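You operate a simulated robot arm through the tools that you are given. There is no shell and no other tool.

The job below is to be done with a simulated two-armed robot. You get a single attempt, and the scene is never put back.

## Task
The blue bar was thrown at 5: clear the fault, stir the flask even at 2 and stopper it.
Fine: switch off, stir knob to 2, where it stays, switch on; off again once it is one colour, then the black stopper. No heat.

The check looks at the end state, three seconds after you hand in, the way a careful person would. Anything else that was tipped, shoved, dropped, spilled or broken makes it a failure. A push-on lid holds only when it is set on centred and level and pressed home; a screw cap is set on level and turned clockwise until tight.

## Robot
Two 7-joint arms with fingered hands on one trunk that stands fixed in place. Base frame: the origin is at the foot of the trunk, x ahead of it, y to its left, z up; the work surface is at about z = 730. Lengths are in mm, angles in rad, forces in N, time in s.
The left shoulder is at [50, 214, 869], the right one opposite. With the tool pointing down near the work surface each hand reaches from about 420 to 900 mm from the base axis, measured 20 degrees to its own side. Payload 3 kg a hand.
The tool frame of a hand sits at the grasp point between the pads (the TCP): z along the fingers, y along the line on which they close. The tips reach 26 mm beyond it. The gripper opens to 132 mm. The gripper's body begins 73 mm behind the TCP. The gripper is a hand of 3 fingers: y runs from the thumb to the fingers, the wrist lies at [0, 0, -229] in the tool frame.
Orientation is that of the tool frame in the base frame, as a unit quaternion [x, y, z, w]. With the fingers straight down and closing along the base's y, the tool's x points along the base's -x, its y along +y and its z along -z.

## Interface
- The arms move only by the tool step_arm. It takes "left_increments", "right_increments" or both (then of equal length, played together; a hand with none holds still); each is a list of rows, each a list of 6 numbers: the turn, a rotation vector about the base's x, y, z in rad, then the shift along the base's x, y, z in mm. In form: [[wx, wy, wz, tx, ty, tz], ...]. A call has 1 to 20 rows; each row is the pose to reach, as a shift and turn from the pose commanded when the call began. A row lasts 0.2 s, in which the tool goes at most 50 mm and 0.15 rad; a call with a longer step from one row to the next is refused whole. Where a pose cannot be reached the arm comes as near as it can. A force on the tool above 40 N (or 10 N above the force at the start of the call, whichever is more), or a blocked arm, ends the call early, and 0.2 s more pass. In this call time passes only in rows, and 0.2 s behind the last. The reply holds the time, the measured pose of the TCP, the force on the tool along the base axes, the opening and the grip force, in the units named above and with some noise, with the torque about the TCP (base axes, N m) and any sound that the robot's microphone picked up, and new pictures: "views" is both (left out), scene, wrist or none (wrist: the cameras of the hands that moved).
- Cameras (640 x 400 px; columns grow to the right, rows downward): "scene" is now at [41.3, -35.1, 1510.8]; the picture's right is [-0.33, -0.94, 0.00], its down [-0.57, 0.20, -0.80] and it looks along [0.75, -0.26, -0.60] (base axes); focal length 346 px, centre (320, 200). "left" rides on the left gripper at [-61, 3, -92] in its tool frame; the picture's right is [-0.05, -1.00, 0.00], its down [0.83, -0.04, -0.56] and it looks along [0.55, -0.03, 0.83] (tool axes); focal length 230 px, centre (320, 200). "right" rides on the right gripper at [61, 3, -92] in its tool frame; the picture's right is [-0.05, 1.00, 0.00], its down [-0.83, -0.04, -0.56] and it looks along [-0.55, -0.03, 0.83] (tool axes); focal length 230 px, centre (320, 200). There is no depth. A picture from a camera that has moved, and an enlarged one, comes with that camera's place and axes in the base frame and with its lens. The place of the scene camera against the robot may be out by one fixed shift of up to 18 mm in any direction.
- set_fingers(finger1, finger2, thumb_bend, hand): sets how far each is bent, from 0 (flat) to 100 (curled in); at 30 the hand is open as for a grip, at 70 the pads meet at the TCP. One left out holds its place. A second passes; each finger stops where it meets its share of the squeeze, and holds until it gets a number again. It is the only way to open and close the hand. It gives what a move gives, with no picture; readings hold the bend of each and the force on the fingers (four entries, about 0 where the hand has none), thumb and palm.
- aim_head(pan, tilt): turns the head with the scene camera to pan (to the left, within 1.501 rad either way) and tilt (down, from -0.506 to 1.204), counted from straight ahead of the robot. It gives what a move gives, and a new picture of the scene camera.
- inspect(camera, box): a new picture of the part [left, top, right, bottom] of that camera's present view, enlarged. The clock stands still meanwhile.
- job_done(): hands the job in; it is judged then, once.

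Nothing tells you positions but the pictures and the camera data. Unless the task says otherwise, let go and move clear before handing in.

The tools are called after "Emit:" as a command line: name --argument value ..., lists and objects as JSON in quotes. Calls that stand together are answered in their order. step_arm: Moves the arms, as the interface text tells. Its arguments: {"type":"object","properties":{"left_increments":{"type":"array"},"right_increments":{"type":"array"},"views":{"type":"string","enum":["both","scene","wrist","none"]}},"required":[]} The other tools are called the same way: set_fingers (finger1, finger2, thumb_bend, hand) moves the fingers one by one; aim_head (pan, tilt) turns the head that bears the scene camera; inspect (camera, box) takes an enlarged picture of a part of a camera's view; job_done () hands the job in.

At the start:

```text
time_s: 0.0
left_eef_pos: [424.0, 103.9, 1265.7]
left_tcp_rot: [0.1, 0.995, 0.0, 0.0]
left_contact_force: [0.6, -0.2, -0.1]
left_wrist_torque: [0.04, 0.02, 0.02]
left_finger_gap: 131.7
left_grasp_force: 0.1
left_shape: jaw
left_bend: [30.0, 30.0, 30.0]
left_finger forces: [0.0, 0.0, 0.0, 0.0, 0.0, 0.1]
right_eef_pos: [371.8, -228.9, 1234.7]
right_tcp_rot: [0.099, 0.995, 0.0, -0.001]
right_contact_force: [0.4, -0.3, 0.0]
right_wrist_torque: [-0.01, 0.05, -0.01]
right_finger_gap: 131.6
right_grasp_force: 0.0
right_shape: jaw
right_bend: [30.0, 30.0, 30.0]
right_finger forces: [0.0, 0.1, 0.0, 0.1, 0.0, 0.1]
head pan, tilt: [-0.337, 0.644]
```

scene: 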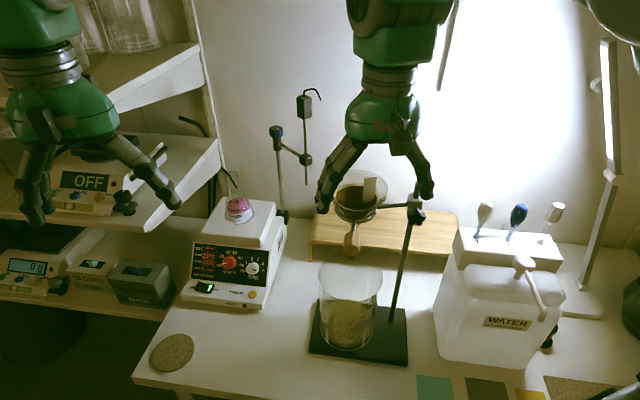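
right: 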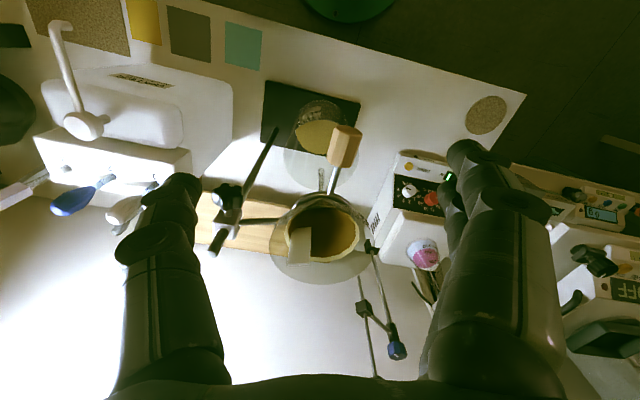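
left: 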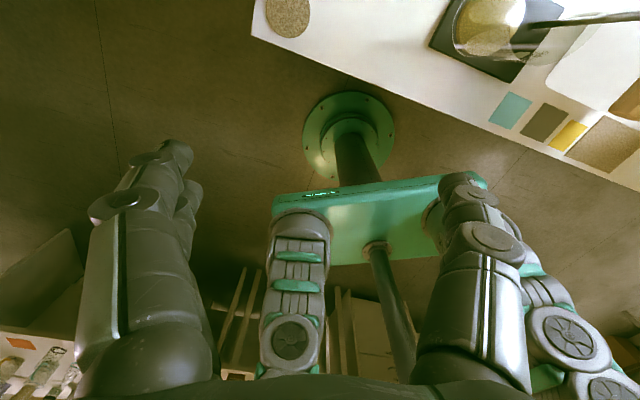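

I see a bench with a hotplate stirrer (front panel with a red and a white knob) carrying a small flask with pink liquid, near the back left of the picture. I'll take enlarged looks at the panel, the flask and the surroundings to find the switch and the stopper before moving.

Emit:
inspect --camera "scene" --box '[170, 160, 310, 320]'

Emit:
inspect --camera "scene" --box '[180, 230, 280, 310]'

Emit:
inspect --camera "scene" --box '[400, 180, 640, 400]'

Emit:
inspect --camera "scene" --box '[0, 100, 200, 320]'

Emit:
inspect --camera "right" --box '[340, 80, 560, 300]'

```text
2.50 times, centred on (240, 240) of scene
camera zoom: at [41.3, -35.1, 1510.8], right [-0.33, -0.94, 0.0], down [-0.57, 0.2, -0.8], along [0.75, -0.26, -0.6], focal length 865 px, centre (520, 100)
```

zoom: 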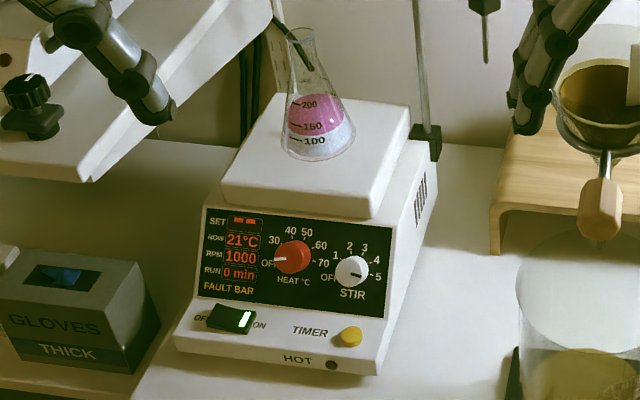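

```text
5.00 times, centred on (230, 270) of scene
camera zoom: at [41.3, -35.1, 1510.8], right [-0.33, -0.94, 0.0], down [-0.57, 0.2, -0.8], along [0.75, -0.26, -0.6], focal length 1730 px, centre (770, -150)
```

zoom: 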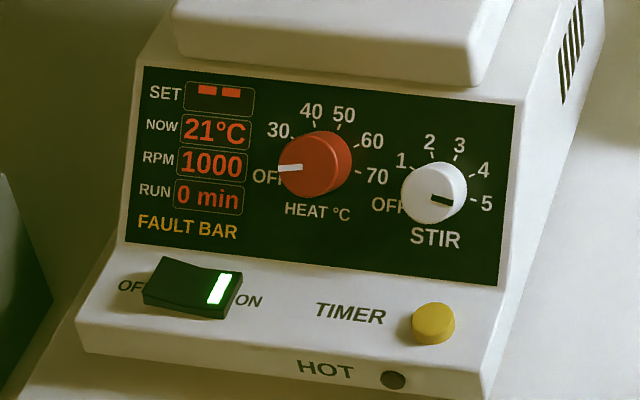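

```text
1.82 times, centred on (520, 290) of scene
camera zoom: at [41.3, -35.1, 1510.8], right [-0.33, -0.94, 0.0], down [-0.57, 0.2, -0.8], along [0.75, -0.26, -0.6], focal length 629 px, centre (-44, 36)
```

zoom: 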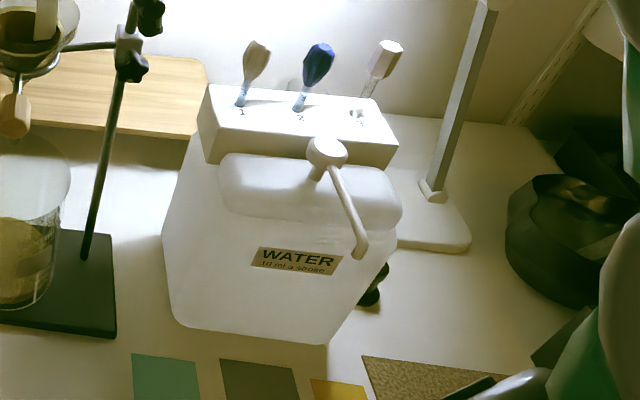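

```text
1.82 times, centred on (100, 210) of scene
camera zoom: at [41.3, -35.1, 1510.8], right [-0.33, -0.94, 0.0], down [-0.57, 0.2, -0.8], along [0.75, -0.26, -0.6], focal length 629 px, centre (720, 182)
```

zoom: 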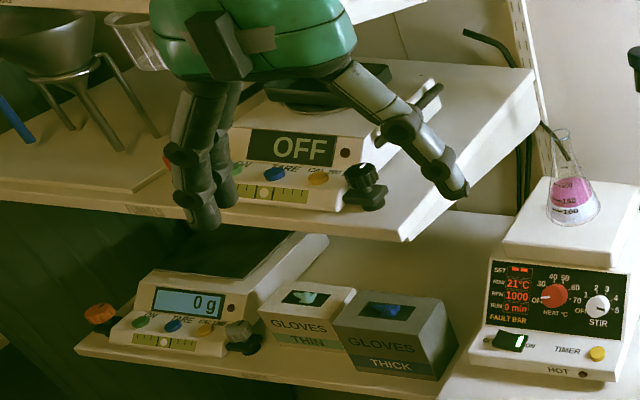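

```text
1.82 times, centred on (450, 190) of right
camera zoom: at [312.1, -212.5, 1328.6], right [0.25, 0.97, 0.0], down [0.81, -0.21, 0.56], along [0.54, -0.14, -0.83], focal length 418 px, centre (84, 218)
```

zoom: 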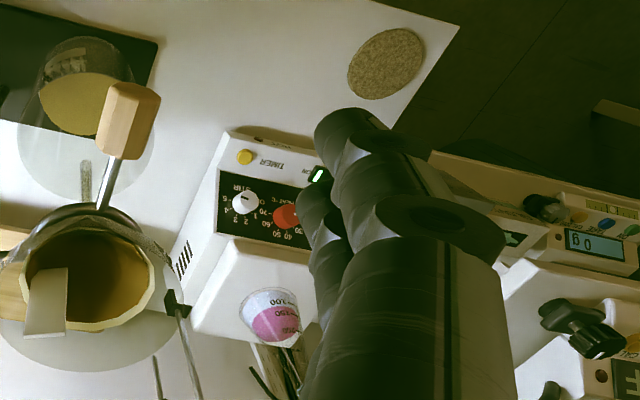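

The stirrer's panel reads RPM 1000 with FAULT BAR, the stir knob at 5, heat OFF, and the switch rocker at the lower left shows ON. I have not found the black stopper yet, so I'll turn the head and look around.

Emit:
aim_head --pan -0.1 --tilt 0.9

Emit:
aim_head --pan 0.4 --tilt 0.6

Emit:
aim_head --pan -0.9 --tilt 0.8

Emit:
aim_head --pan -0.337 --tilt 1.0

```text
time_s: 0.8
left_eef_pos: [424.7, 103.4, 1264.4]
left_tcp_rot: [0.1, 0.995, 0.0, 0.0]
left_contact_force: [1.1, 0.2, 0.3]
left_wrist_torque: [-0.01, -0.01, 0.0]
left_finger_gap: 131.9
left_grasp_force: 0.0
left_shape: jaw
left_bend: [30.0, 30.0, 30.0]
left_finger forces: [0.0, 0.0, 0.0, 0.1, 0.0, 0.0]
right_eef_pos: [372.0, -227.6, 1235.4]
right_tcp_rot: [0.1, 0.995, 0.0, 0.0]
right_contact_force: [0.4, 0.3, -0.5]
right_wrist_torque: [0.02, 0.05, -0.02]
right_finger_gap: 132.3
right_grasp_force: 0.0
right_shape: jaw
right_bend: [30.0, 30.0, 30.0]
right_finger forces: [0.1, 0.0, 0.0, 0.0, 0.1, 0.0]
head pan, tilt: [-0.099, 0.901]
```

scene: 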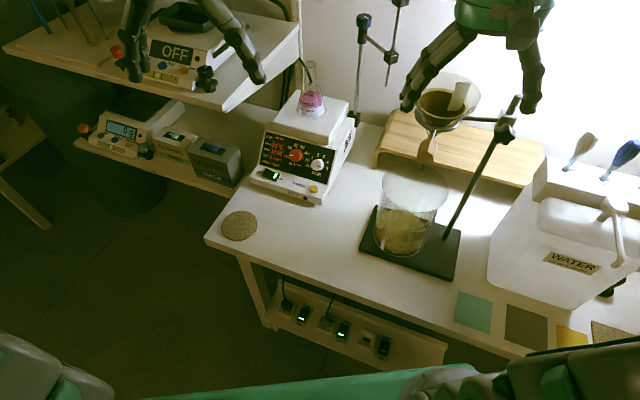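

```text
time_s: 1.7
left_eef_pos: [423.7, 104.2, 1266.3]
left_tcp_rot: [0.1, 0.995, 0.0, 0.0]
left_contact_force: [0.3, 1.0, -1.1]
left_wrist_torque: [-0.02, 0.01, -0.03]
left_finger_gap: 132.2
left_grasp_force: 0.2
left_shape: jaw
left_bend: [30.0, 30.0, 30.0]
left_finger forces: [0.0, 0.1, 0.0, 0.1, 0.0, 0.0]
right_eef_pos: [370.9, -228.0, 1234.9]
right_tcp_rot: [0.099, 0.995, 0.0, 0.0]
right_contact_force: [-0.1, 0.1, -0.1]
right_wrist_torque: [-0.01, -0.02, 0.0]
right_finger_gap: 131.9
right_grasp_force: 0.1
right_shape: jaw
right_bend: [30.0, 30.0, 30.0]
right_finger forces: [0.1, 0.0, 0.1, 0.0, 0.0, 0.0]
head pan, tilt: [0.4, 0.6]
```

scene: 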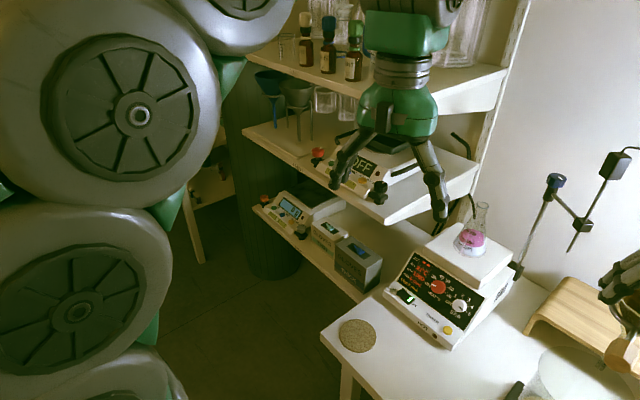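

```text
time_s: 3.2
left_eef_pos: [423.9, 102.4, 1265.5]
left_tcp_rot: [0.099, 0.995, 0.0, 0.0]
left_contact_force: [0.6, -0.2, -0.3]
left_wrist_torque: [0.01, 0.02, 0.0]
left_finger_gap: 131.9
left_grasp_force: 0.0
left_shape: jaw
left_bend: [30.0, 30.0, 30.0]
left_finger forces: [0.0, 0.0, 0.0, 0.0, 0.1, 0.1]
right_eef_pos: [371.4, -228.3, 1233.3]
right_tcp_rot: [0.1, 0.995, 0.001, 0.0]
right_contact_force: [0.4, 0.2, 0.2]
right_wrist_torque: [0.0, 0.01, -0.02]
right_finger_gap: 132.0
right_grasp_force: 0.0
right_shape: jaw
right_bend: [30.0, 30.0, 30.0]
right_finger forces: [0.1, 0.0, 0.0, 0.1, 0.1, 0.0]
head pan, tilt: [-0.901, 0.799]
```

scene: 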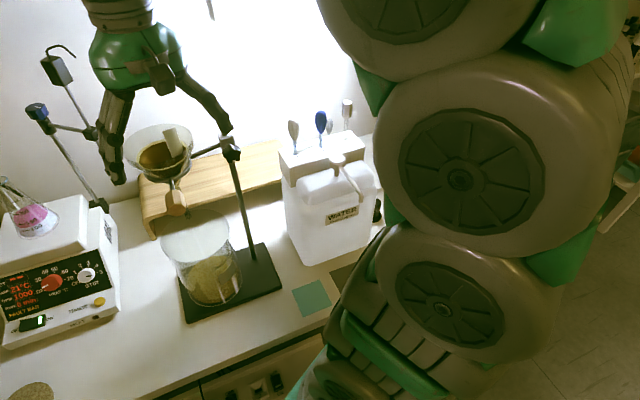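

```text
time_s: 4.2
left_eef_pos: [423.8, 102.5, 1265.4]
left_tcp_rot: [0.1, 0.995, 0.0, 0.0]
left_contact_force: [-1.1, 0.6, -0.4]
left_wrist_torque: [0.0, 0.01, 0.02]
left_finger_gap: 132.1
left_grasp_force: 0.1
left_shape: jaw
left_bend: [30.0, 30.0, 30.0]
left_finger forces: [0.0, 0.1, 0.1, 0.0, 0.0, 0.1]
right_eef_pos: [371.7, -228.6, 1235.2]
right_tcp_rot: [0.099, 0.995, 0.001, 0.0]
right_contact_force: [-0.2, 0.0, 0.1]
right_wrist_torque: [-0.02, -0.01, -0.01]
right_finger_gap: 131.8
right_grasp_force: 0.2
right_shape: jaw
right_bend: [30.0, 30.0, 30.0]
right_finger forces: [0.0, 0.0, 0.0, 0.0, 0.2, 0.0]
head pan, tilt: [-0.337, 1.0]
```

scene: 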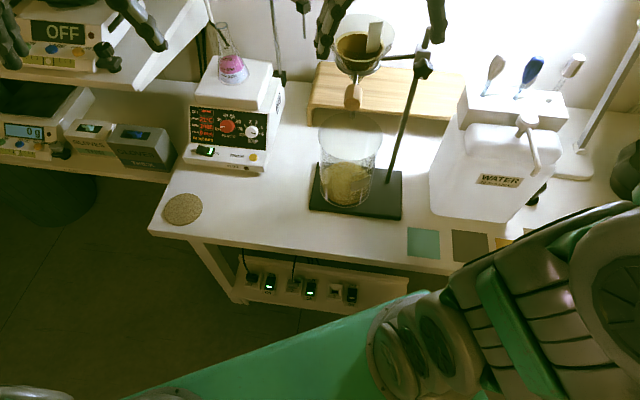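

No black stopper found yet; a dark thing sits beside the water carboy on the right. I'll look closer there.

Emit:
aim_head --pan -0.65 --tilt 0.7

Emit:
inspect --camera "scene" --box '[340, 150, 540, 300]'

Emit:
inspect --camera "scene" --box '[0, 100, 320, 300]'

```text
time_s: 5.0
left_eef_pos: [424.1, 104.2, 1265.6]
left_tcp_rot: [0.099, 0.995, 0.001, 0.0]
left_contact_force: [-1.0, 0.1, 0.0]
left_wrist_torque: [-0.03, 0.0, 0.01]
left_finger_gap: 131.9
left_grasp_force: 0.1
left_shape: jaw
left_bend: [30.0, 30.0, 30.0]
left_finger forces: [0.0, 0.0, 0.0, 0.0, 0.0, 0.0]
right_eef_pos: [372.5, -229.0, 1234.6]
right_tcp_rot: [0.1, 0.995, 0.0, 0.0]
right_contact_force: [0.0, 0.2, -0.5]
right_wrist_torque: [0.0, -0.03, 0.0]
right_finger_gap: 131.8
right_grasp_force: 0.0
right_shape: jaw
right_bend: [30.0, 30.0, 30.0]
right_finger forces: [0.1, 0.0, 0.0, 0.1, 0.1, 0.1]
head pan, tilt: [-0.649, 0.7]
```

scene: 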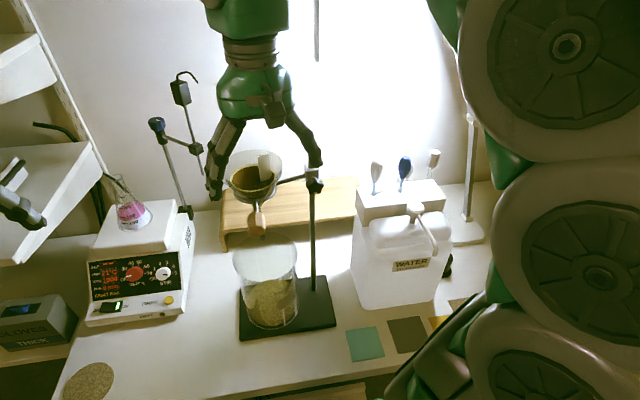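

```text
2.67 times, centred on (440, 225) of scene
camera zoom: at [26.9, -57.7, 1506.0], right [-0.6, -0.8, 0.0], down [-0.51, 0.39, -0.76], along [0.61, -0.46, -0.64], focal length 922 px, centre (0, 133)
```

zoom: 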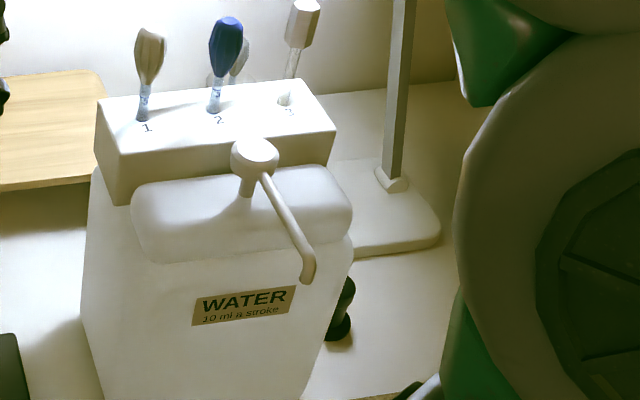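

```text
2.00 times, centred on (160, 200) of scene
camera zoom: at [26.9, -57.7, 1506.0], right [-0.6, -0.8, 0.0], down [-0.51, 0.39, -0.76], along [0.61, -0.46, -0.64], focal length 692 px, centre (640, 200)
```

zoom: 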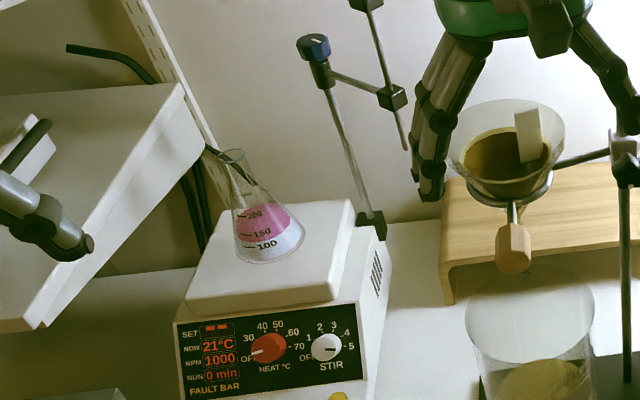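

A dark, stopper-like object stands on the bench just right of the carboy, half hidden. I'll zoom on it, and on the flask neck where a dark rod seems to lie behind or inside it.

Emit:
inspect --camera "scene" --box '[90, 150, 170, 240]'

Emit:
inspect --camera "scene" --box '[430, 240, 480, 290]'

Emit:
inspect --camera "scene" --box '[80, 250, 200, 330]'

```text
4.44 times, centred on (130, 195) of scene
camera zoom: at [26.9, -57.7, 1506.0], right [-0.6, -0.8, 0.0], down [-0.51, 0.39, -0.76], along [0.61, -0.46, -0.64], focal length 1538 px, centre (1164, 222)
```

zoom: 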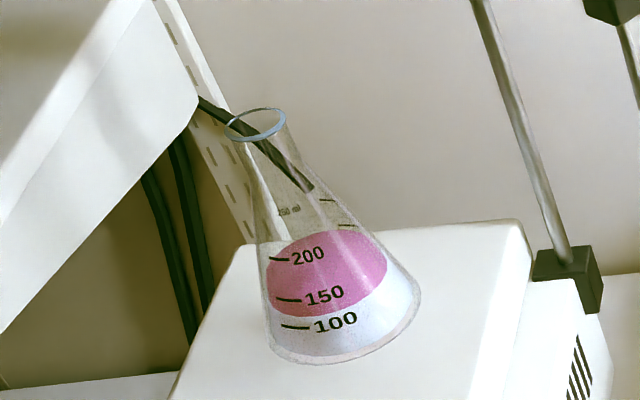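

```text
8.00 times, centred on (455, 265) of scene
camera zoom: at [26.9, -57.7, 1506.0], right [-0.6, -0.8, 0.0], down [-0.51, 0.39, -0.76], along [0.61, -0.46, -0.64], focal length 2768 px, centre (-760, -320)
```

zoom: 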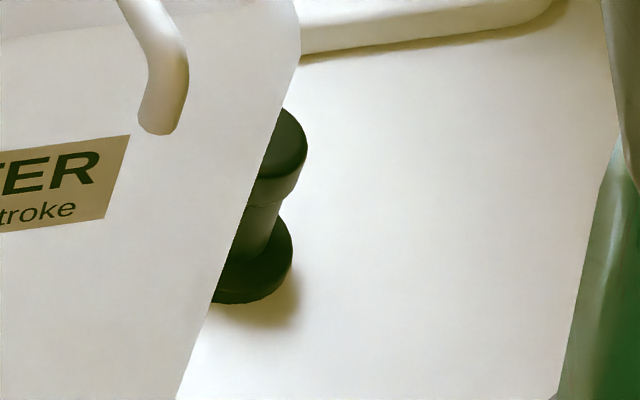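

```text
5.00 times, centred on (140, 290) of scene
camera zoom: at [26.9, -57.7, 1506.0], right [-0.6, -0.8, 0.0], down [-0.51, 0.39, -0.76], along [0.61, -0.46, -0.64], focal length 1730 px, centre (1220, -250)
```

zoom: 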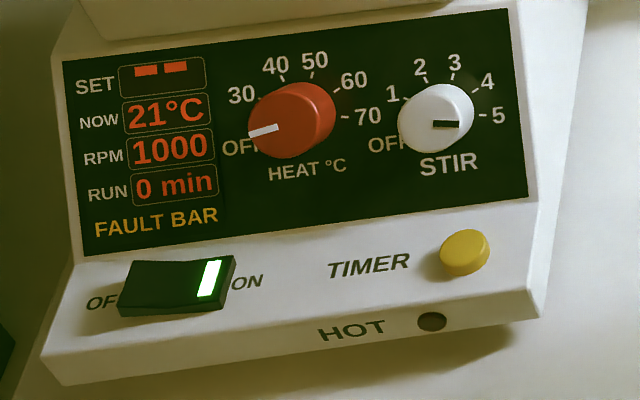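

The dark dumbbell-shaped piece near the carboy may be the stopper, but I need better views. I'll look further right and at the shelves on the left too.

Emit:
aim_head --pan -1.3 --tilt 0.7

Emit:
aim_head --pan 0.25 --tilt 0.45

Emit:
inspect --camera "scene" --box '[160, 0, 480, 200]'

Emit:
inspect --camera "scene" --box '[160, 200, 480, 400]'

```text
time_s: 6.0
left_eef_pos: [424.3, 103.3, 1265.1]
left_tcp_rot: [0.099, 0.995, 0.0, 0.0]
left_contact_force: [-0.1, 0.5, -0.4]
left_wrist_torque: [0.0, 0.02, 0.02]
left_finger_gap: 131.9
left_grasp_force: 0.1
left_shape: jaw
left_bend: [30.0, 30.0, 30.0]
left_finger forces: [0.1, 0.0, 0.1, 0.0, 0.0, 0.1]
right_eef_pos: [371.9, -227.9, 1235.5]
right_tcp_rot: [0.099, 0.995, 0.0, 0.0]
right_contact_force: [0.6, -0.1, 0.2]
right_wrist_torque: [-0.03, -0.01, 0.04]
right_finger_gap: 131.7
right_grasp_force: 0.0
right_shape: jaw
right_bend: [30.0, 30.0, 30.0]
right_finger forces: [0.0, 0.1, 0.0, 0.1, 0.1, 0.0]
head pan, tilt: [-1.3, 0.7]
```

scene: 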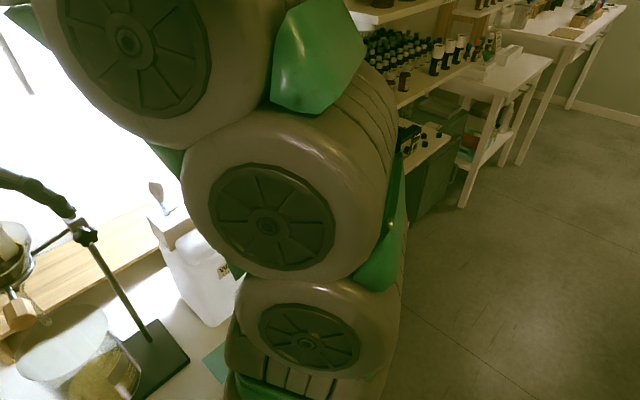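

```text
time_s: 7.6
left_eef_pos: [423.6, 103.4, 1264.7]
left_tcp_rot: [0.098, 0.995, -0.001, 0.0]
left_contact_force: [0.2, 0.0, -0.2]
left_wrist_torque: [0.02, 0.0, -0.05]
left_finger_gap: 131.8
left_grasp_force: 0.1
left_shape: jaw
left_bend: [30.0, 30.0, 30.0]
left_finger forces: [0.1, 0.0, 0.0, 0.1, 0.0, 0.1]
right_eef_pos: [371.4, -227.8, 1235.6]
right_tcp_rot: [0.1, 0.995, 0.0, 0.0]
right_contact_force: [0.7, -0.1, -0.3]
right_wrist_torque: [-0.01, 0.04, 0.0]
right_finger_gap: 131.9
right_grasp_force: 0.1
right_shape: jaw
right_bend: [30.0, 30.0, 30.0]
right_finger forces: [0.1, 0.0, 0.0, 0.0, 0.0, 0.0]
head pan, tilt: [0.25, 0.45]
```

scene: 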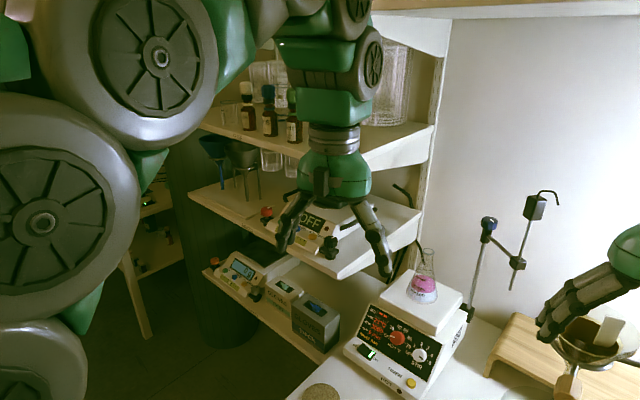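

```text
2.00 times, centred on (320, 100) of scene
camera zoom: at [48.3, 16.2, 1528.2], right [0.25, -0.97, 0.0], down [-0.42, -0.11, -0.9], along [0.87, 0.22, -0.44], focal length 692 px, centre (320, 400)
```

zoom: 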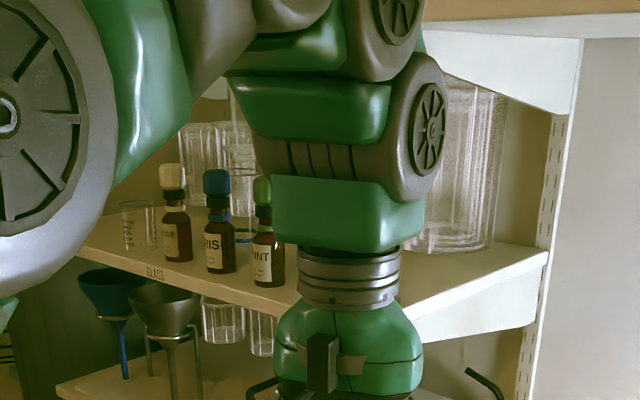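

```text
2.00 times, centred on (320, 300) of scene
camera zoom: at [48.3, 16.2, 1528.2], right [0.25, -0.97, 0.0], down [-0.42, -0.11, -0.9], along [0.87, 0.22, -0.44], focal length 692 px, centre (320, 0)
```

zoom: 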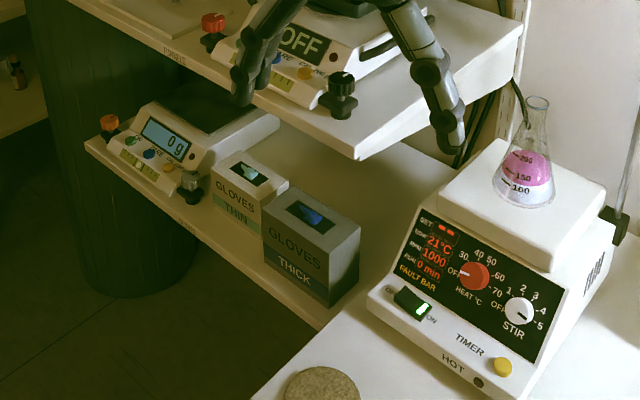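

The stirrer's position is roughly x 620–860, y −80..125, and the dark dumbbell-shaped piece is near (295, −700). I'll tilt the left hand forward so its camera sees the panel and slide the right hand rightward, high up, to look behind the carboy.

Emit:
step_arm --left_increments '[[0, -0.133, 0, 9, 10, -18], [0, -0.266, 0, 18, 20, -36], [0, -0.4, 0, 27, 30, -54], [0, -0.533, 0, 36, 40, -72], [0, -0.666, 0, 45, 50, -90], [0, -0.8, 0, 54, 60, -108], [0, -0.933, 0, 63, 70, -126], [0, -1.066, 0, 72, 80, -144], [0, -1.2, 0, 80, 90, -160]]' --right_increments '[[0, 0, 0, -13, -33, 0], [0, 0, 0, -26, -66, 0], [0, 0, 0, -39, -99, 0], [0, 0, 0, -52, -132, 0], [0, 0, 0, -65, -165, 0], [0, 0, 0, -78, -198, 0], [0, 0, 0, -91, -231, 0], [0, 0, 0, -104, -264, 0], [0, 0, 0, -117, -297, 0]]' --views "both"

```text
time_s: 9.6
left_eef_pos: [569.7, 184.8, 1182.6]
left_tcp_rot: [0.081, 0.823, 0.056, 0.559]
left_contact_force: [-0.1, 0.3, 0.1]
left_wrist_torque: [-0.01, -0.03, 0.01]
left_finger_gap: 132.0
left_grasp_force: 0.0
left_shape: jaw
left_bend: [30.0, 30.0, 30.0]
left_finger forces: [0.0, 0.0, 0.0, 0.1, 0.1, 0.1]
left hand out of reach, approached as far as the arm can: row 7, 8, 9
right_eef_pos: [252.8, -526.6, 1236.6]
right_tcp_rot: [0.099, 0.995, 0.0, 0.0]
right_contact_force: [0.4, 0.5, -0.6]
right_wrist_torque: [0.0, 0.04, 0.01]
right_finger_gap: 131.8
right_grasp_force: 0.0
right_shape: jaw
right_bend: [30.0, 30.0, 30.0]
right_finger forces: [0.0, 0.0, 0.0, 0.0, 0.0, 0.0]
head pan, tilt: [0.25, 0.45]
camera right: at [193.5, -510.2, 1329.0], right [0.25, 0.97, 0.0], down [0.81, -0.21, 0.55], along [0.54, -0.14, -0.83], focal length 230 px, centre (320, 200)
camera left: at [506.6, 176.8, 1273.0], right [-0.05, -0.99, -0.14], down [-0.82, 0.12, -0.56], along [0.57, 0.08, -0.82], focal length 230 px, centre (320, 200)
```

scene: 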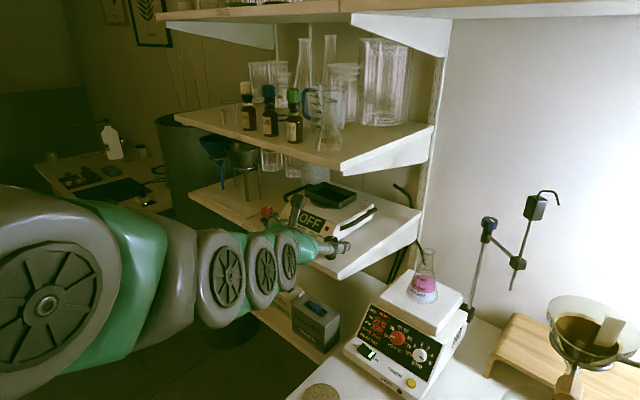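
right: 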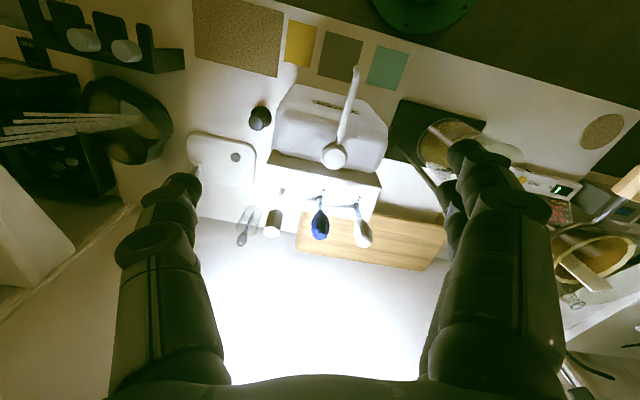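
left: 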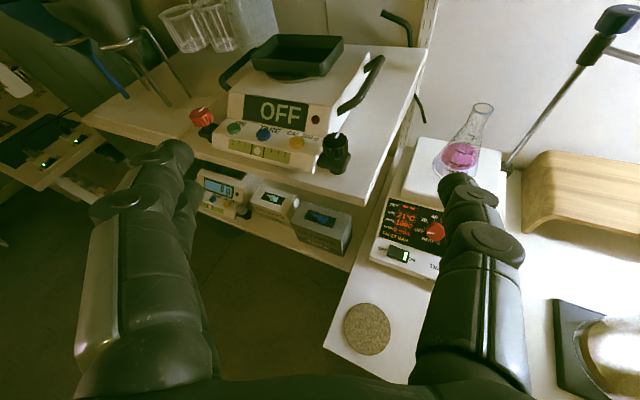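

The right camera now shows a small black knobbed piece on the bench between the carboy and the lamp foot, at about (260,118) in the picture. I'll enlarge it and the black rack further right.

Emit:
inspect --camera "right" --box '[230, 90, 290, 140]'

Emit:
inspect --camera "right" --box '[0, 0, 280, 200]'

Emit:
inspect --camera "left" --box '[360, 80, 520, 290]'

Emit:
inspect --camera "right" --box '[230, 60, 460, 260]'

```text
8.00 times, centred on (260, 115) of right
camera zoom: at [193.5, -510.2, 1329.0], right [0.25, 0.97, 0.0], down [0.81, -0.21, 0.55], along [0.54, -0.14, -0.83], focal length 1841 px, centre (800, 880)
```

zoom: 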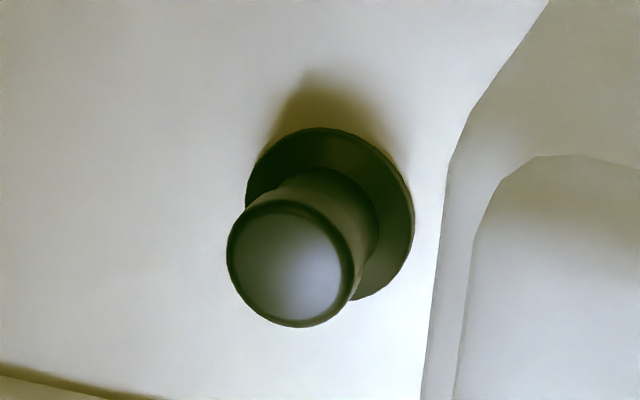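

```text
2.00 times, centred on (140, 100) of right
camera zoom: at [193.5, -510.2, 1329.0], right [0.25, 0.97, 0.0], down [0.81, -0.21, 0.55], along [0.54, -0.14, -0.83], focal length 460 px, centre (680, 400)
```

zoom: 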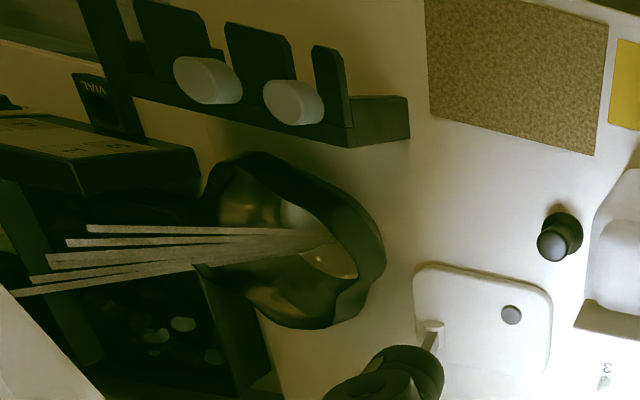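

```text
1.90 times, centred on (440, 185) of left
camera zoom: at [506.6, 176.8, 1273.0], right [-0.05, -0.99, -0.14], down [-0.82, 0.12, -0.56], along [0.57, 0.08, -0.82], focal length 438 px, centre (91, 229)
```

zoom: 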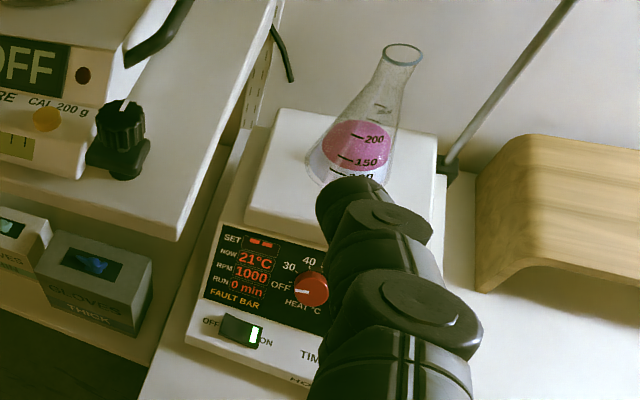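

```text
2.00 times, centred on (345, 160) of right
camera zoom: at [193.5, -510.2, 1329.0], right [0.25, 0.97, 0.0], down [0.81, -0.21, 0.55], along [0.54, -0.14, -0.83], focal length 460 px, centre (270, 280)
```

zoom: 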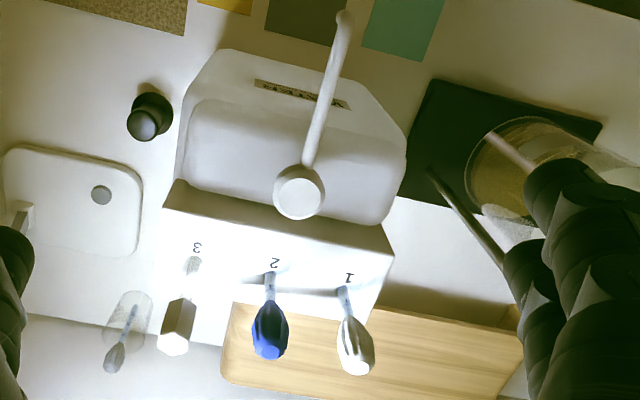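

The black piece at about (296, −690) is roughly 59 mm tall with a wide disc foot, a waist and a knob on top; I need a side view to know whether it is the stopper. I'll bring the right hand lower there, tilted for a flatter view.

Emit:
step_arm --right_increments '[[0, -0.1, 0, -11, -33, -25], [0, -0.2, 0, -22, -66, -50], [0, -0.3, 0, -33, -99, -75], [0, -0.4, 0, -44, -132, -100], [0, -0.5, 0, -53, -163, -125], [0, -0.5, 0, -53, -163, -170], [0, -0.5, 0, -53, -163, -215], [0, -0.5, 0, -53, -163, -260], [0, -0.5, 0, -53, -163, -300]]' --views "wrist"

```text
time_s: 11.6
left_eef_pos: [570.4, 185.1, 1183.2]
left_tcp_rot: [0.083, 0.824, 0.056, 0.558]
left_contact_force: [0.4, 0.1, 0.2]
left_wrist_torque: [0.0, 0.02, -0.02]
left_finger_gap: 132.0
left_grasp_force: 0.0
left_shape: jaw
left_bend: [30.0, 30.0, 30.0]
left_finger forces: [0.1, 0.0, 0.1, 0.0, 0.0, 0.0]
right_eef_pos: [203.0, -687.7, 933.5]
right_tcp_rot: [0.097, 0.964, 0.024, 0.247]
right_contact_force: [-0.3, -0.3, 0.2]
right_wrist_torque: [0.0, -0.01, 0.0]
right_finger_gap: 132.0
right_grasp_force: 0.0
right_shape: jaw
right_bend: [30.0, 30.0, 30.0]
right_finger forces: [0.0, 0.0, 0.1, 0.1, 0.0, 0.0]
head pan, tilt: [0.25, 0.45]
camera right: at [106.1, -671.8, 988.0], right [0.22, 0.97, 0.12], down [0.44, -0.21, 0.87], along [0.87, -0.14, -0.47], focal length 230 px, centre (320, 200)
```

right: 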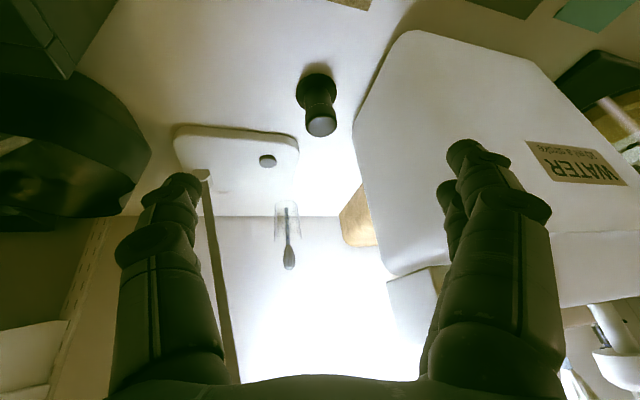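

Emit:
inspect --camera "right" --box '[290, 60, 350, 150]'

Emit:
inspect --camera "right" --box '[0, 0, 320, 200]'

```text
4.44 times, centred on (320, 105) of right
camera zoom: at [106.1, -671.8, 988.0], right [0.22, 0.97, 0.12], down [0.44, -0.21, 0.87], along [0.87, -0.14, -0.47], focal length 1022 px, centre (320, 622)
```

zoom: 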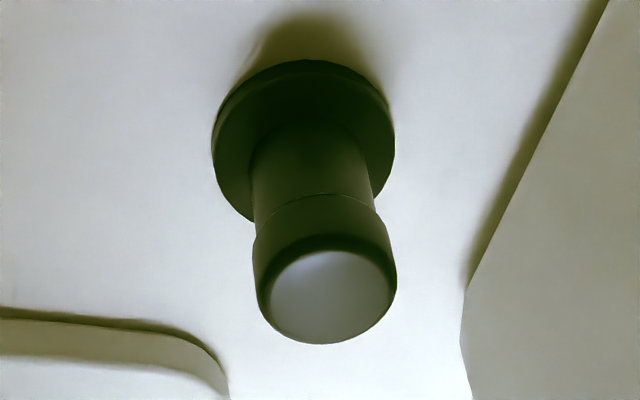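

```text
2.00 times, centred on (160, 100) of right
camera zoom: at [106.1, -671.8, 988.0], right [0.22, 0.97, 0.12], down [0.44, -0.21, 0.87], along [0.87, -0.14, -0.47], focal length 460 px, centre (640, 400)
```

zoom: 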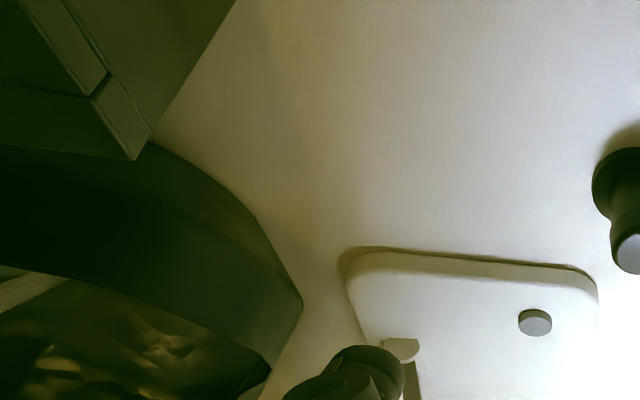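

The black piece is a disc-footed stand with a tapered black stopper sitting in the top of it (seam about z 774, top about z 791). I'll study my own hand's geometry and then get good looks at the panel.

Emit:
inspect --camera "right" --box '[80, 120, 600, 400]'

Emit:
set_fingers --hand "right" --finger1 55 --finger2 55 --thumb_bend 55

Emit:
inspect --camera "right" --box '[80, 60, 600, 400]'

```text
1.23 times, centred on (340, 260) of right
camera zoom: at [106.1, -671.8, 988.0], right [0.22, 0.97, 0.12], down [0.44, -0.21, 0.87], along [0.87, -0.14, -0.47], focal length 283 px, centre (295, 126)
```

zoom: 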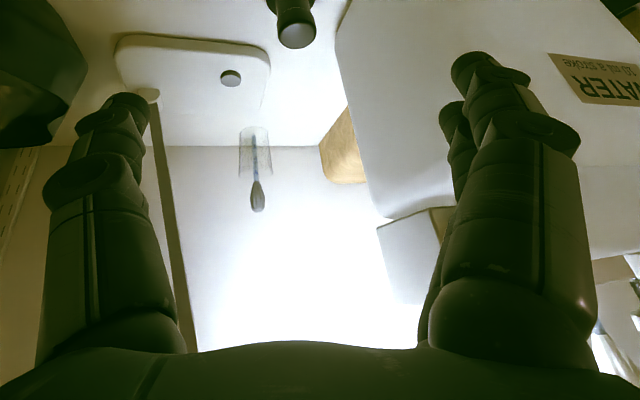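

```text
time_s: 12.6
left_eef_pos: [569.6, 184.4, 1183.8]
left_tcp_rot: [0.082, 0.824, 0.057, 0.558]
left_contact_force: [-0.3, 0.2, 0.5]
left_wrist_torque: [0.03, 0.0, -0.02]
left_finger_gap: 131.8
left_grasp_force: 0.1
left_shape: jaw
left_bend: [30.0, 30.0, 30.0]
left_finger forces: [0.0, 0.0, 0.0, 0.1, 0.1, 0.0]
right_eef_pos: [202.7, -687.0, 934.8]
right_tcp_rot: [0.097, 0.964, 0.025, 0.246]
right_contact_force: [0.0, -0.7, -0.3]
right_wrist_torque: [-0.01, 0.03, 0.01]
right_finger_gap: 51.9
right_grasp_force: 0.1
right_shape: fingers
right_bend: [55.0, 55.0, 55.0]
right_finger forces: [0.1, 0.1, 0.0, 0.0, 0.1, 0.0]
head pan, tilt: [0.25, 0.45]
```

```text
1.18 times, centred on (340, 230) of right
camera zoom: at [106.3, -671.6, 988.6], right [0.22, 0.97, 0.12], down [0.44, -0.21, 0.87], along [0.87, -0.14, -0.47], focal length 271 px, centre (296, 165)
```

zoom: 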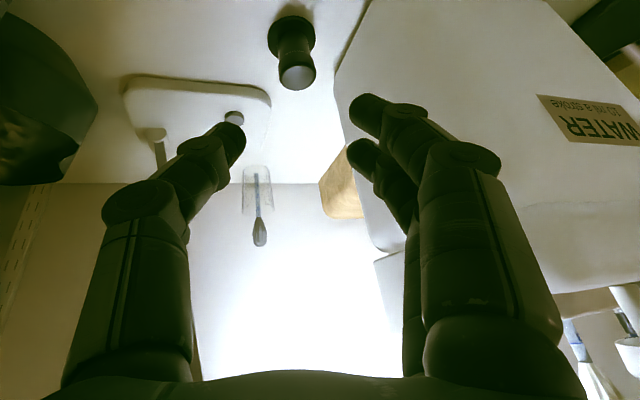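

The hand's two fingers sit about ±14 mm either side of the thumb's plane, good for round things. Now I'll bring the left hand down in front of the stirrer with its approach turned toward the panel, and keep the right hand where it is.

Emit:
step_arm --left_increments '[[0, 0, -0.12, 19, -9, -20], [0, 0, -0.24, 38, -18, -40], [0, 0, -0.36, 57, -27, -60], [0, 0, -0.47, 76, -36, -80], [0, 0, -0.47, 96, -44, -105]]' --views "wrist"

```text
time_s: 13.8
left_eef_pos: [664.6, 141.2, 1075.1]
left_tcp_rot: [0.271, 0.779, -0.076, 0.56]
left_contact_force: [0.3, 0.2, 0.7]
left_wrist_torque: [0.02, -0.01, -0.01]
left_finger_gap: 132.0
left_grasp_force: 0.0
left_shape: jaw
left_bend: [30.0, 30.0, 30.0]
left_finger forces: [0.0, 0.0, 0.0, 0.0, 0.0, 0.0]
right_eef_pos: [203.4, -687.0, 935.8]
right_tcp_rot: [0.097, 0.964, 0.025, 0.247]
right_contact_force: [0.7, 0.0, 0.0]
right_wrist_torque: [-0.04, 0.01, 0.0]
right_finger_gap: 51.7
right_grasp_force: 0.0
right_shape: fingers
right_bend: [55.0, 55.0, 55.0]
right_finger forces: [0.0, 0.0, 0.0, 0.0, 0.0, 0.0]
head pan, tilt: [0.25, 0.45]
camera left: at [602.9, 163.1, 1165.2], right [-0.5, -0.86, -0.14], down [-0.67, 0.48, -0.57], along [0.55, -0.19, -0.81], focal length 230 px, centre (320, 200)
```

left: 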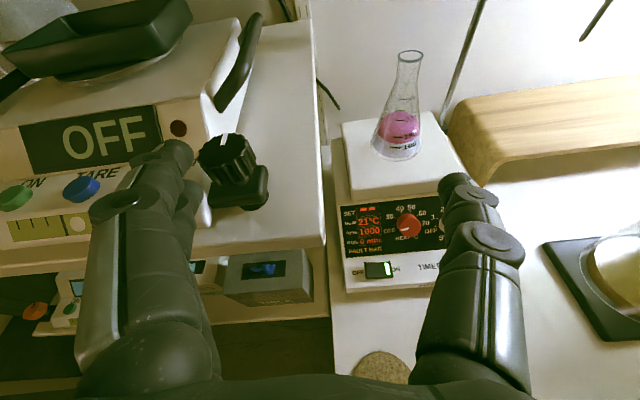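

The left fingertips are very close to the balance's levelling knob on the shelf (shelf corner near (700, 136, 950)). I'll back straight off toward the robot, then half-close the left fingers so the hand is narrower.

Emit:
step_arm --left_increments '[[0, 0, 0, -45, 0, 0], [0, 0, 0, -90, 0, 0], [0, 0, 0, -130, 0, 0]]' --views "none"

Emit:
set_fingers --hand "left" --finger1 55 --finger2 55 --thumb_bend 55

Emit:
step_arm --left_increments '[[0, 0, 0, 10, -35, -30], [0, 0, 0, 20, -70, -60], [0, 0, 0, 30, -100, -90]]' --views "wrist"

```text
time_s: 14.6
left_eef_pos: [611.8, 134.0, 1091.4]
left_tcp_rot: [0.274, 0.78, -0.078, 0.558]
left_contact_force: [0.0, -0.7, 0.4]
left_wrist_torque: [0.02, 0.0, 0.0]
left_finger_gap: 132.2
left_grasp_force: 0.1
left_shape: jaw
left_bend: [30.0, 30.0, 30.0]
left_finger forces: [0.0, 0.0, 0.1, 0.1, 0.0, 0.1]
left hand out of reach, approached as far as the arm can: row 1, 2, 3
right_eef_pos: [203.0, -687.5, 934.6]
right_tcp_rot: [0.096, 0.964, 0.025, 0.246]
right_contact_force: [-1.0, 0.2, 0.4]
right_wrist_torque: [0.0, 0.01, -0.03]
right_finger_gap: 51.4
right_grasp_force: 0.0
right_shape: fingers
right_bend: [55.0, 55.0, 55.0]
right_finger forces: [0.0, 0.0, 0.0, 0.0, 0.1, 0.1]
head pan, tilt: [0.25, 0.45]
```

```text
time_s: 15.6
left_eef_pos: [611.6, 135.4, 1092.2]
left_tcp_rot: [0.272, 0.78, -0.077, 0.559]
left_contact_force: [0.2, -0.3, 0.3]
left_wrist_torque: [0.0, 0.0, -0.02]
left_finger_gap: 51.9
left_grasp_force: 0.1
left_shape: fingers
left_bend: [55.0, 55.0, 55.0]
left_finger forces: [0.1, 0.1, 0.0, 0.0, 0.0, 0.0]
right_eef_pos: [202.0, -686.9, 935.1]
right_tcp_rot: [0.097, 0.964, 0.025, 0.246]
right_contact_force: [0.0, 0.2, 0.1]
right_wrist_torque: [0.01, -0.03, 0.02]
right_finger_gap: 51.8
right_grasp_force: 0.0
right_shape: fingers
right_bend: [55.0, 55.0, 55.0]
right_finger forces: [0.0, 0.0, 0.0, 0.1, 0.1, 0.1]
head pan, tilt: [0.25, 0.45]
```

```text
time_s: 16.4
left_eef_pos: [641.4, 29.8, 1030.8]
left_tcp_rot: [0.271, 0.779, -0.076, 0.56]
left_contact_force: [-0.8, 0.0, -0.2]
left_wrist_torque: [-0.02, 0.02, 0.0]
left_finger_gap: 51.3
left_grasp_force: 0.1
left_shape: fingers
left_bend: [55.0, 55.0, 55.0]
left_finger forces: [0.0, 0.0, 0.1, 0.0, 0.0, 0.1]
left hand out of reach, approached as far as the arm can: row 1, 2, 3
right_eef_pos: [204.1, -686.5, 935.3]
right_tcp_rot: [0.096, 0.964, 0.025, 0.246]
right_contact_force: [0.4, 0.5, 1.2]
right_wrist_torque: [0.01, -0.01, 0.03]
right_finger_gap: 51.6
right_grasp_force: 0.1
right_shape: fingers
right_bend: [55.0, 55.0, 55.0]
right_finger forces: [0.1, 0.0, 0.0, 0.1, 0.0, 0.0]
head pan, tilt: [0.25, 0.45]
camera left: at [579.6, 51.6, 1121.5], right [-0.5, -0.86, -0.14], down [-0.67, 0.48, -0.57], along [0.55, -0.19, -0.81], focal length 230 px, centre (320, 200)
```

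left: 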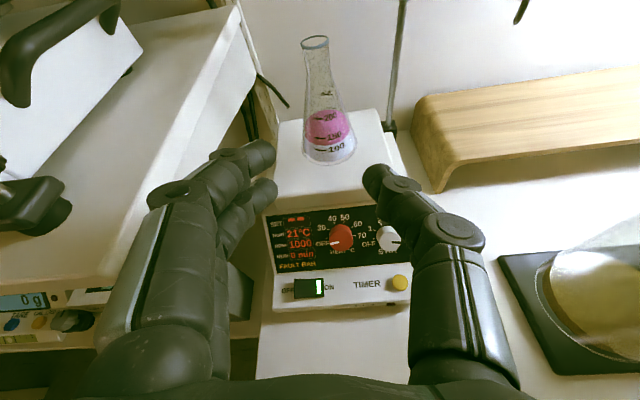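

Now I have an unobstructed wrist view of the panel and flask. I'll enlarge it to measure the knobs, switch and flask.

Emit:
inspect --camera "left" --box '[255, 190, 425, 310]'

Emit:
inspect --camera "left" --box '[270, 20, 400, 180]'

```text
3.33 times, centred on (340, 250) of left
camera zoom: at [579.6, 51.6, 1121.5], right [-0.5, -0.86, -0.14], down [-0.67, 0.48, -0.57], along [0.55, -0.19, -0.81], focal length 767 px, centre (253, 33)
```

zoom: 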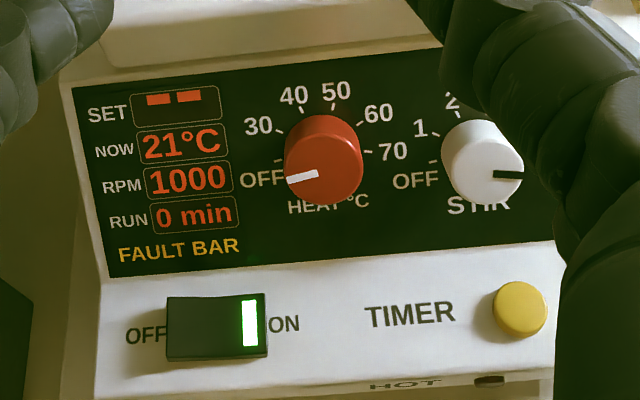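

```text
2.50 times, centred on (335, 100) of left
camera zoom: at [579.6, 51.6, 1121.5], right [-0.5, -0.86, -0.14], down [-0.67, 0.48, -0.57], along [0.55, -0.19, -0.81], focal length 575 px, centre (282, 450)
```

zoom: 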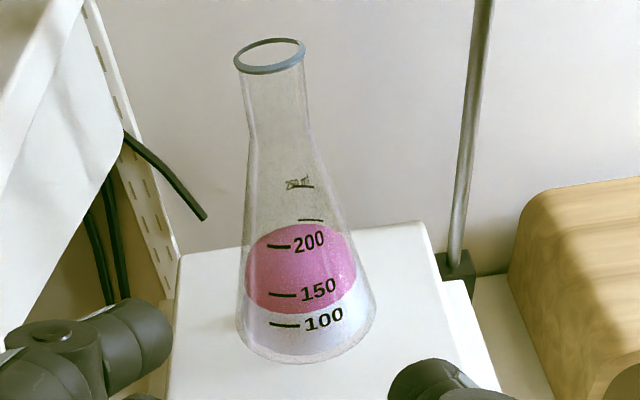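

The panel is clear: stir knob pointing at 5, heat at OFF, switch ON (green lit end at right). I'll shift the left hand sideways to triangulate the panel and flask accurately.

Emit:
step_arm --left_increments '[[0, 0, 0, 5, -40, -15], [0, 0, 0, 10, -80, -30], [0, 0, 0, 10, -115, -45]]' --views "wrist"

Emit:
inspect --camera "left" --box '[200, 160, 360, 290]'

Emit:
inspect --camera "left" --box '[150, 0, 310, 150]'

```text
time_s: 17.2
left_eef_pos: [653.1, -83.0, 985.7]
left_tcp_rot: [0.271, 0.78, -0.075, 0.56]
left_contact_force: [0.1, 1.2, -0.7]
left_wrist_torque: [-0.03, -0.03, -0.05]
left_finger_gap: 51.1
left_grasp_force: 0.0
left_shape: fingers
left_bend: [55.0, 55.0, 55.0]
left_finger forces: [0.1, 0.0, 0.1, 0.1, 0.0, 0.0]
right_eef_pos: [203.0, -687.0, 935.0]
right_tcp_rot: [0.097, 0.964, 0.024, 0.247]
right_contact_force: [0.4, -0.9, -0.3]
right_wrist_torque: [0.0, 0.03, 0.02]
right_finger_gap: 51.4
right_grasp_force: 0.0
right_shape: fingers
right_bend: [55.0, 55.0, 55.0]
right_finger forces: [0.0, 0.1, 0.0, 0.1, 0.0, 0.0]
head pan, tilt: [0.25, 0.45]
camera left: at [591.5, -61.0, 1076.2], right [-0.49, -0.86, -0.14], down [-0.67, 0.48, -0.57], along [0.55, -0.19, -0.81], focal length 230 px, centre (320, 200)
```

left: 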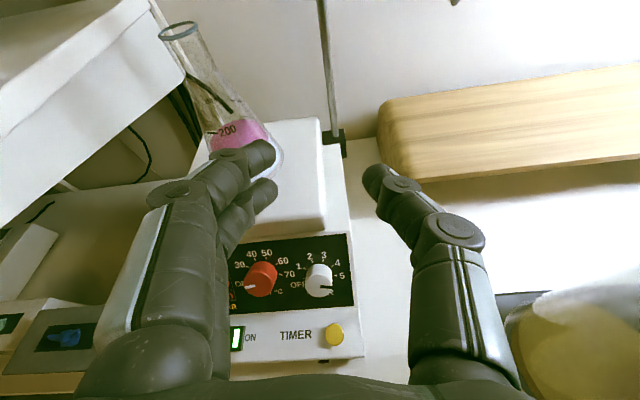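

```text
3.08 times, centred on (280, 225) of left
camera zoom: at [591.5, -61.0, 1076.2], right [-0.49, -0.86, -0.14], down [-0.67, 0.48, -0.57], along [0.55, -0.19, -0.81], focal length 708 px, centre (443, 123)
```

zoom: 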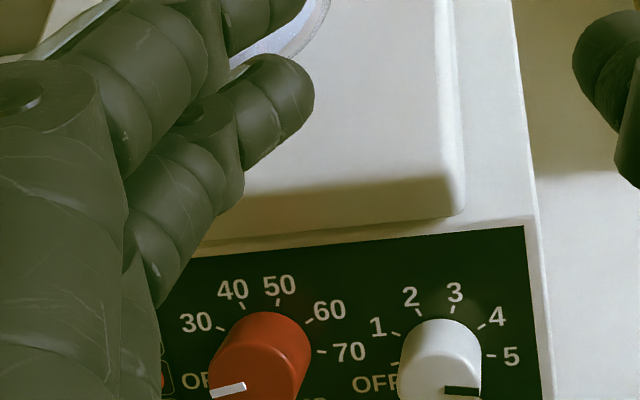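

```text
2.67 times, centred on (230, 75) of left
camera zoom: at [591.5, -61.0, 1076.2], right [-0.49, -0.86, -0.14], down [-0.67, 0.48, -0.57], along [0.55, -0.19, -0.81], focal length 614 px, centre (560, 533)
```

zoom: 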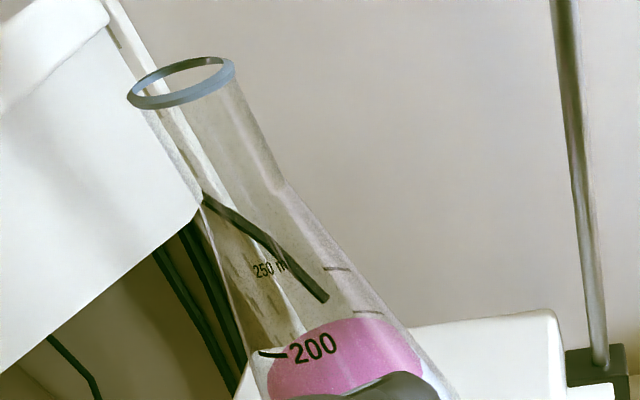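

The flask rim triangulates consistently to about (813, −63, 1026), base on the plate at z≈886. Now a closer look at the knobs from this viewpoint.

Emit:
inspect --camera "left" --box '[220, 220, 380, 380]'

Emit:
inspect --camera "left" --box '[280, 240, 360, 310]'

```text
2.50 times, centred on (300, 300) of left
camera zoom: at [591.5, -61.0, 1076.2], right [-0.49, -0.86, -0.14], down [-0.67, 0.48, -0.57], along [0.55, -0.19, -0.81], focal length 575 px, centre (370, -50)
```

zoom: 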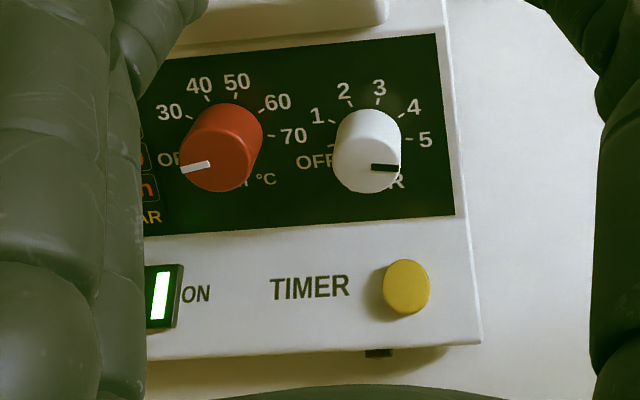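

```text
5.71 times, centred on (320, 275) of left
camera zoom: at [591.5, -61.0, 1076.2], right [-0.49, -0.86, -0.14], down [-0.67, 0.48, -0.57], along [0.55, -0.19, -0.81], focal length 1315 px, centre (320, -229)
```

zoom: 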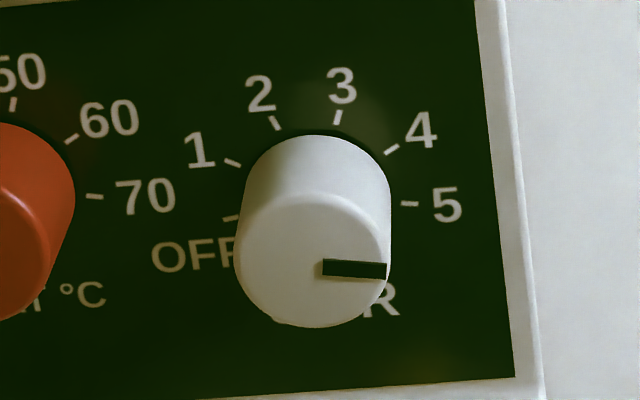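

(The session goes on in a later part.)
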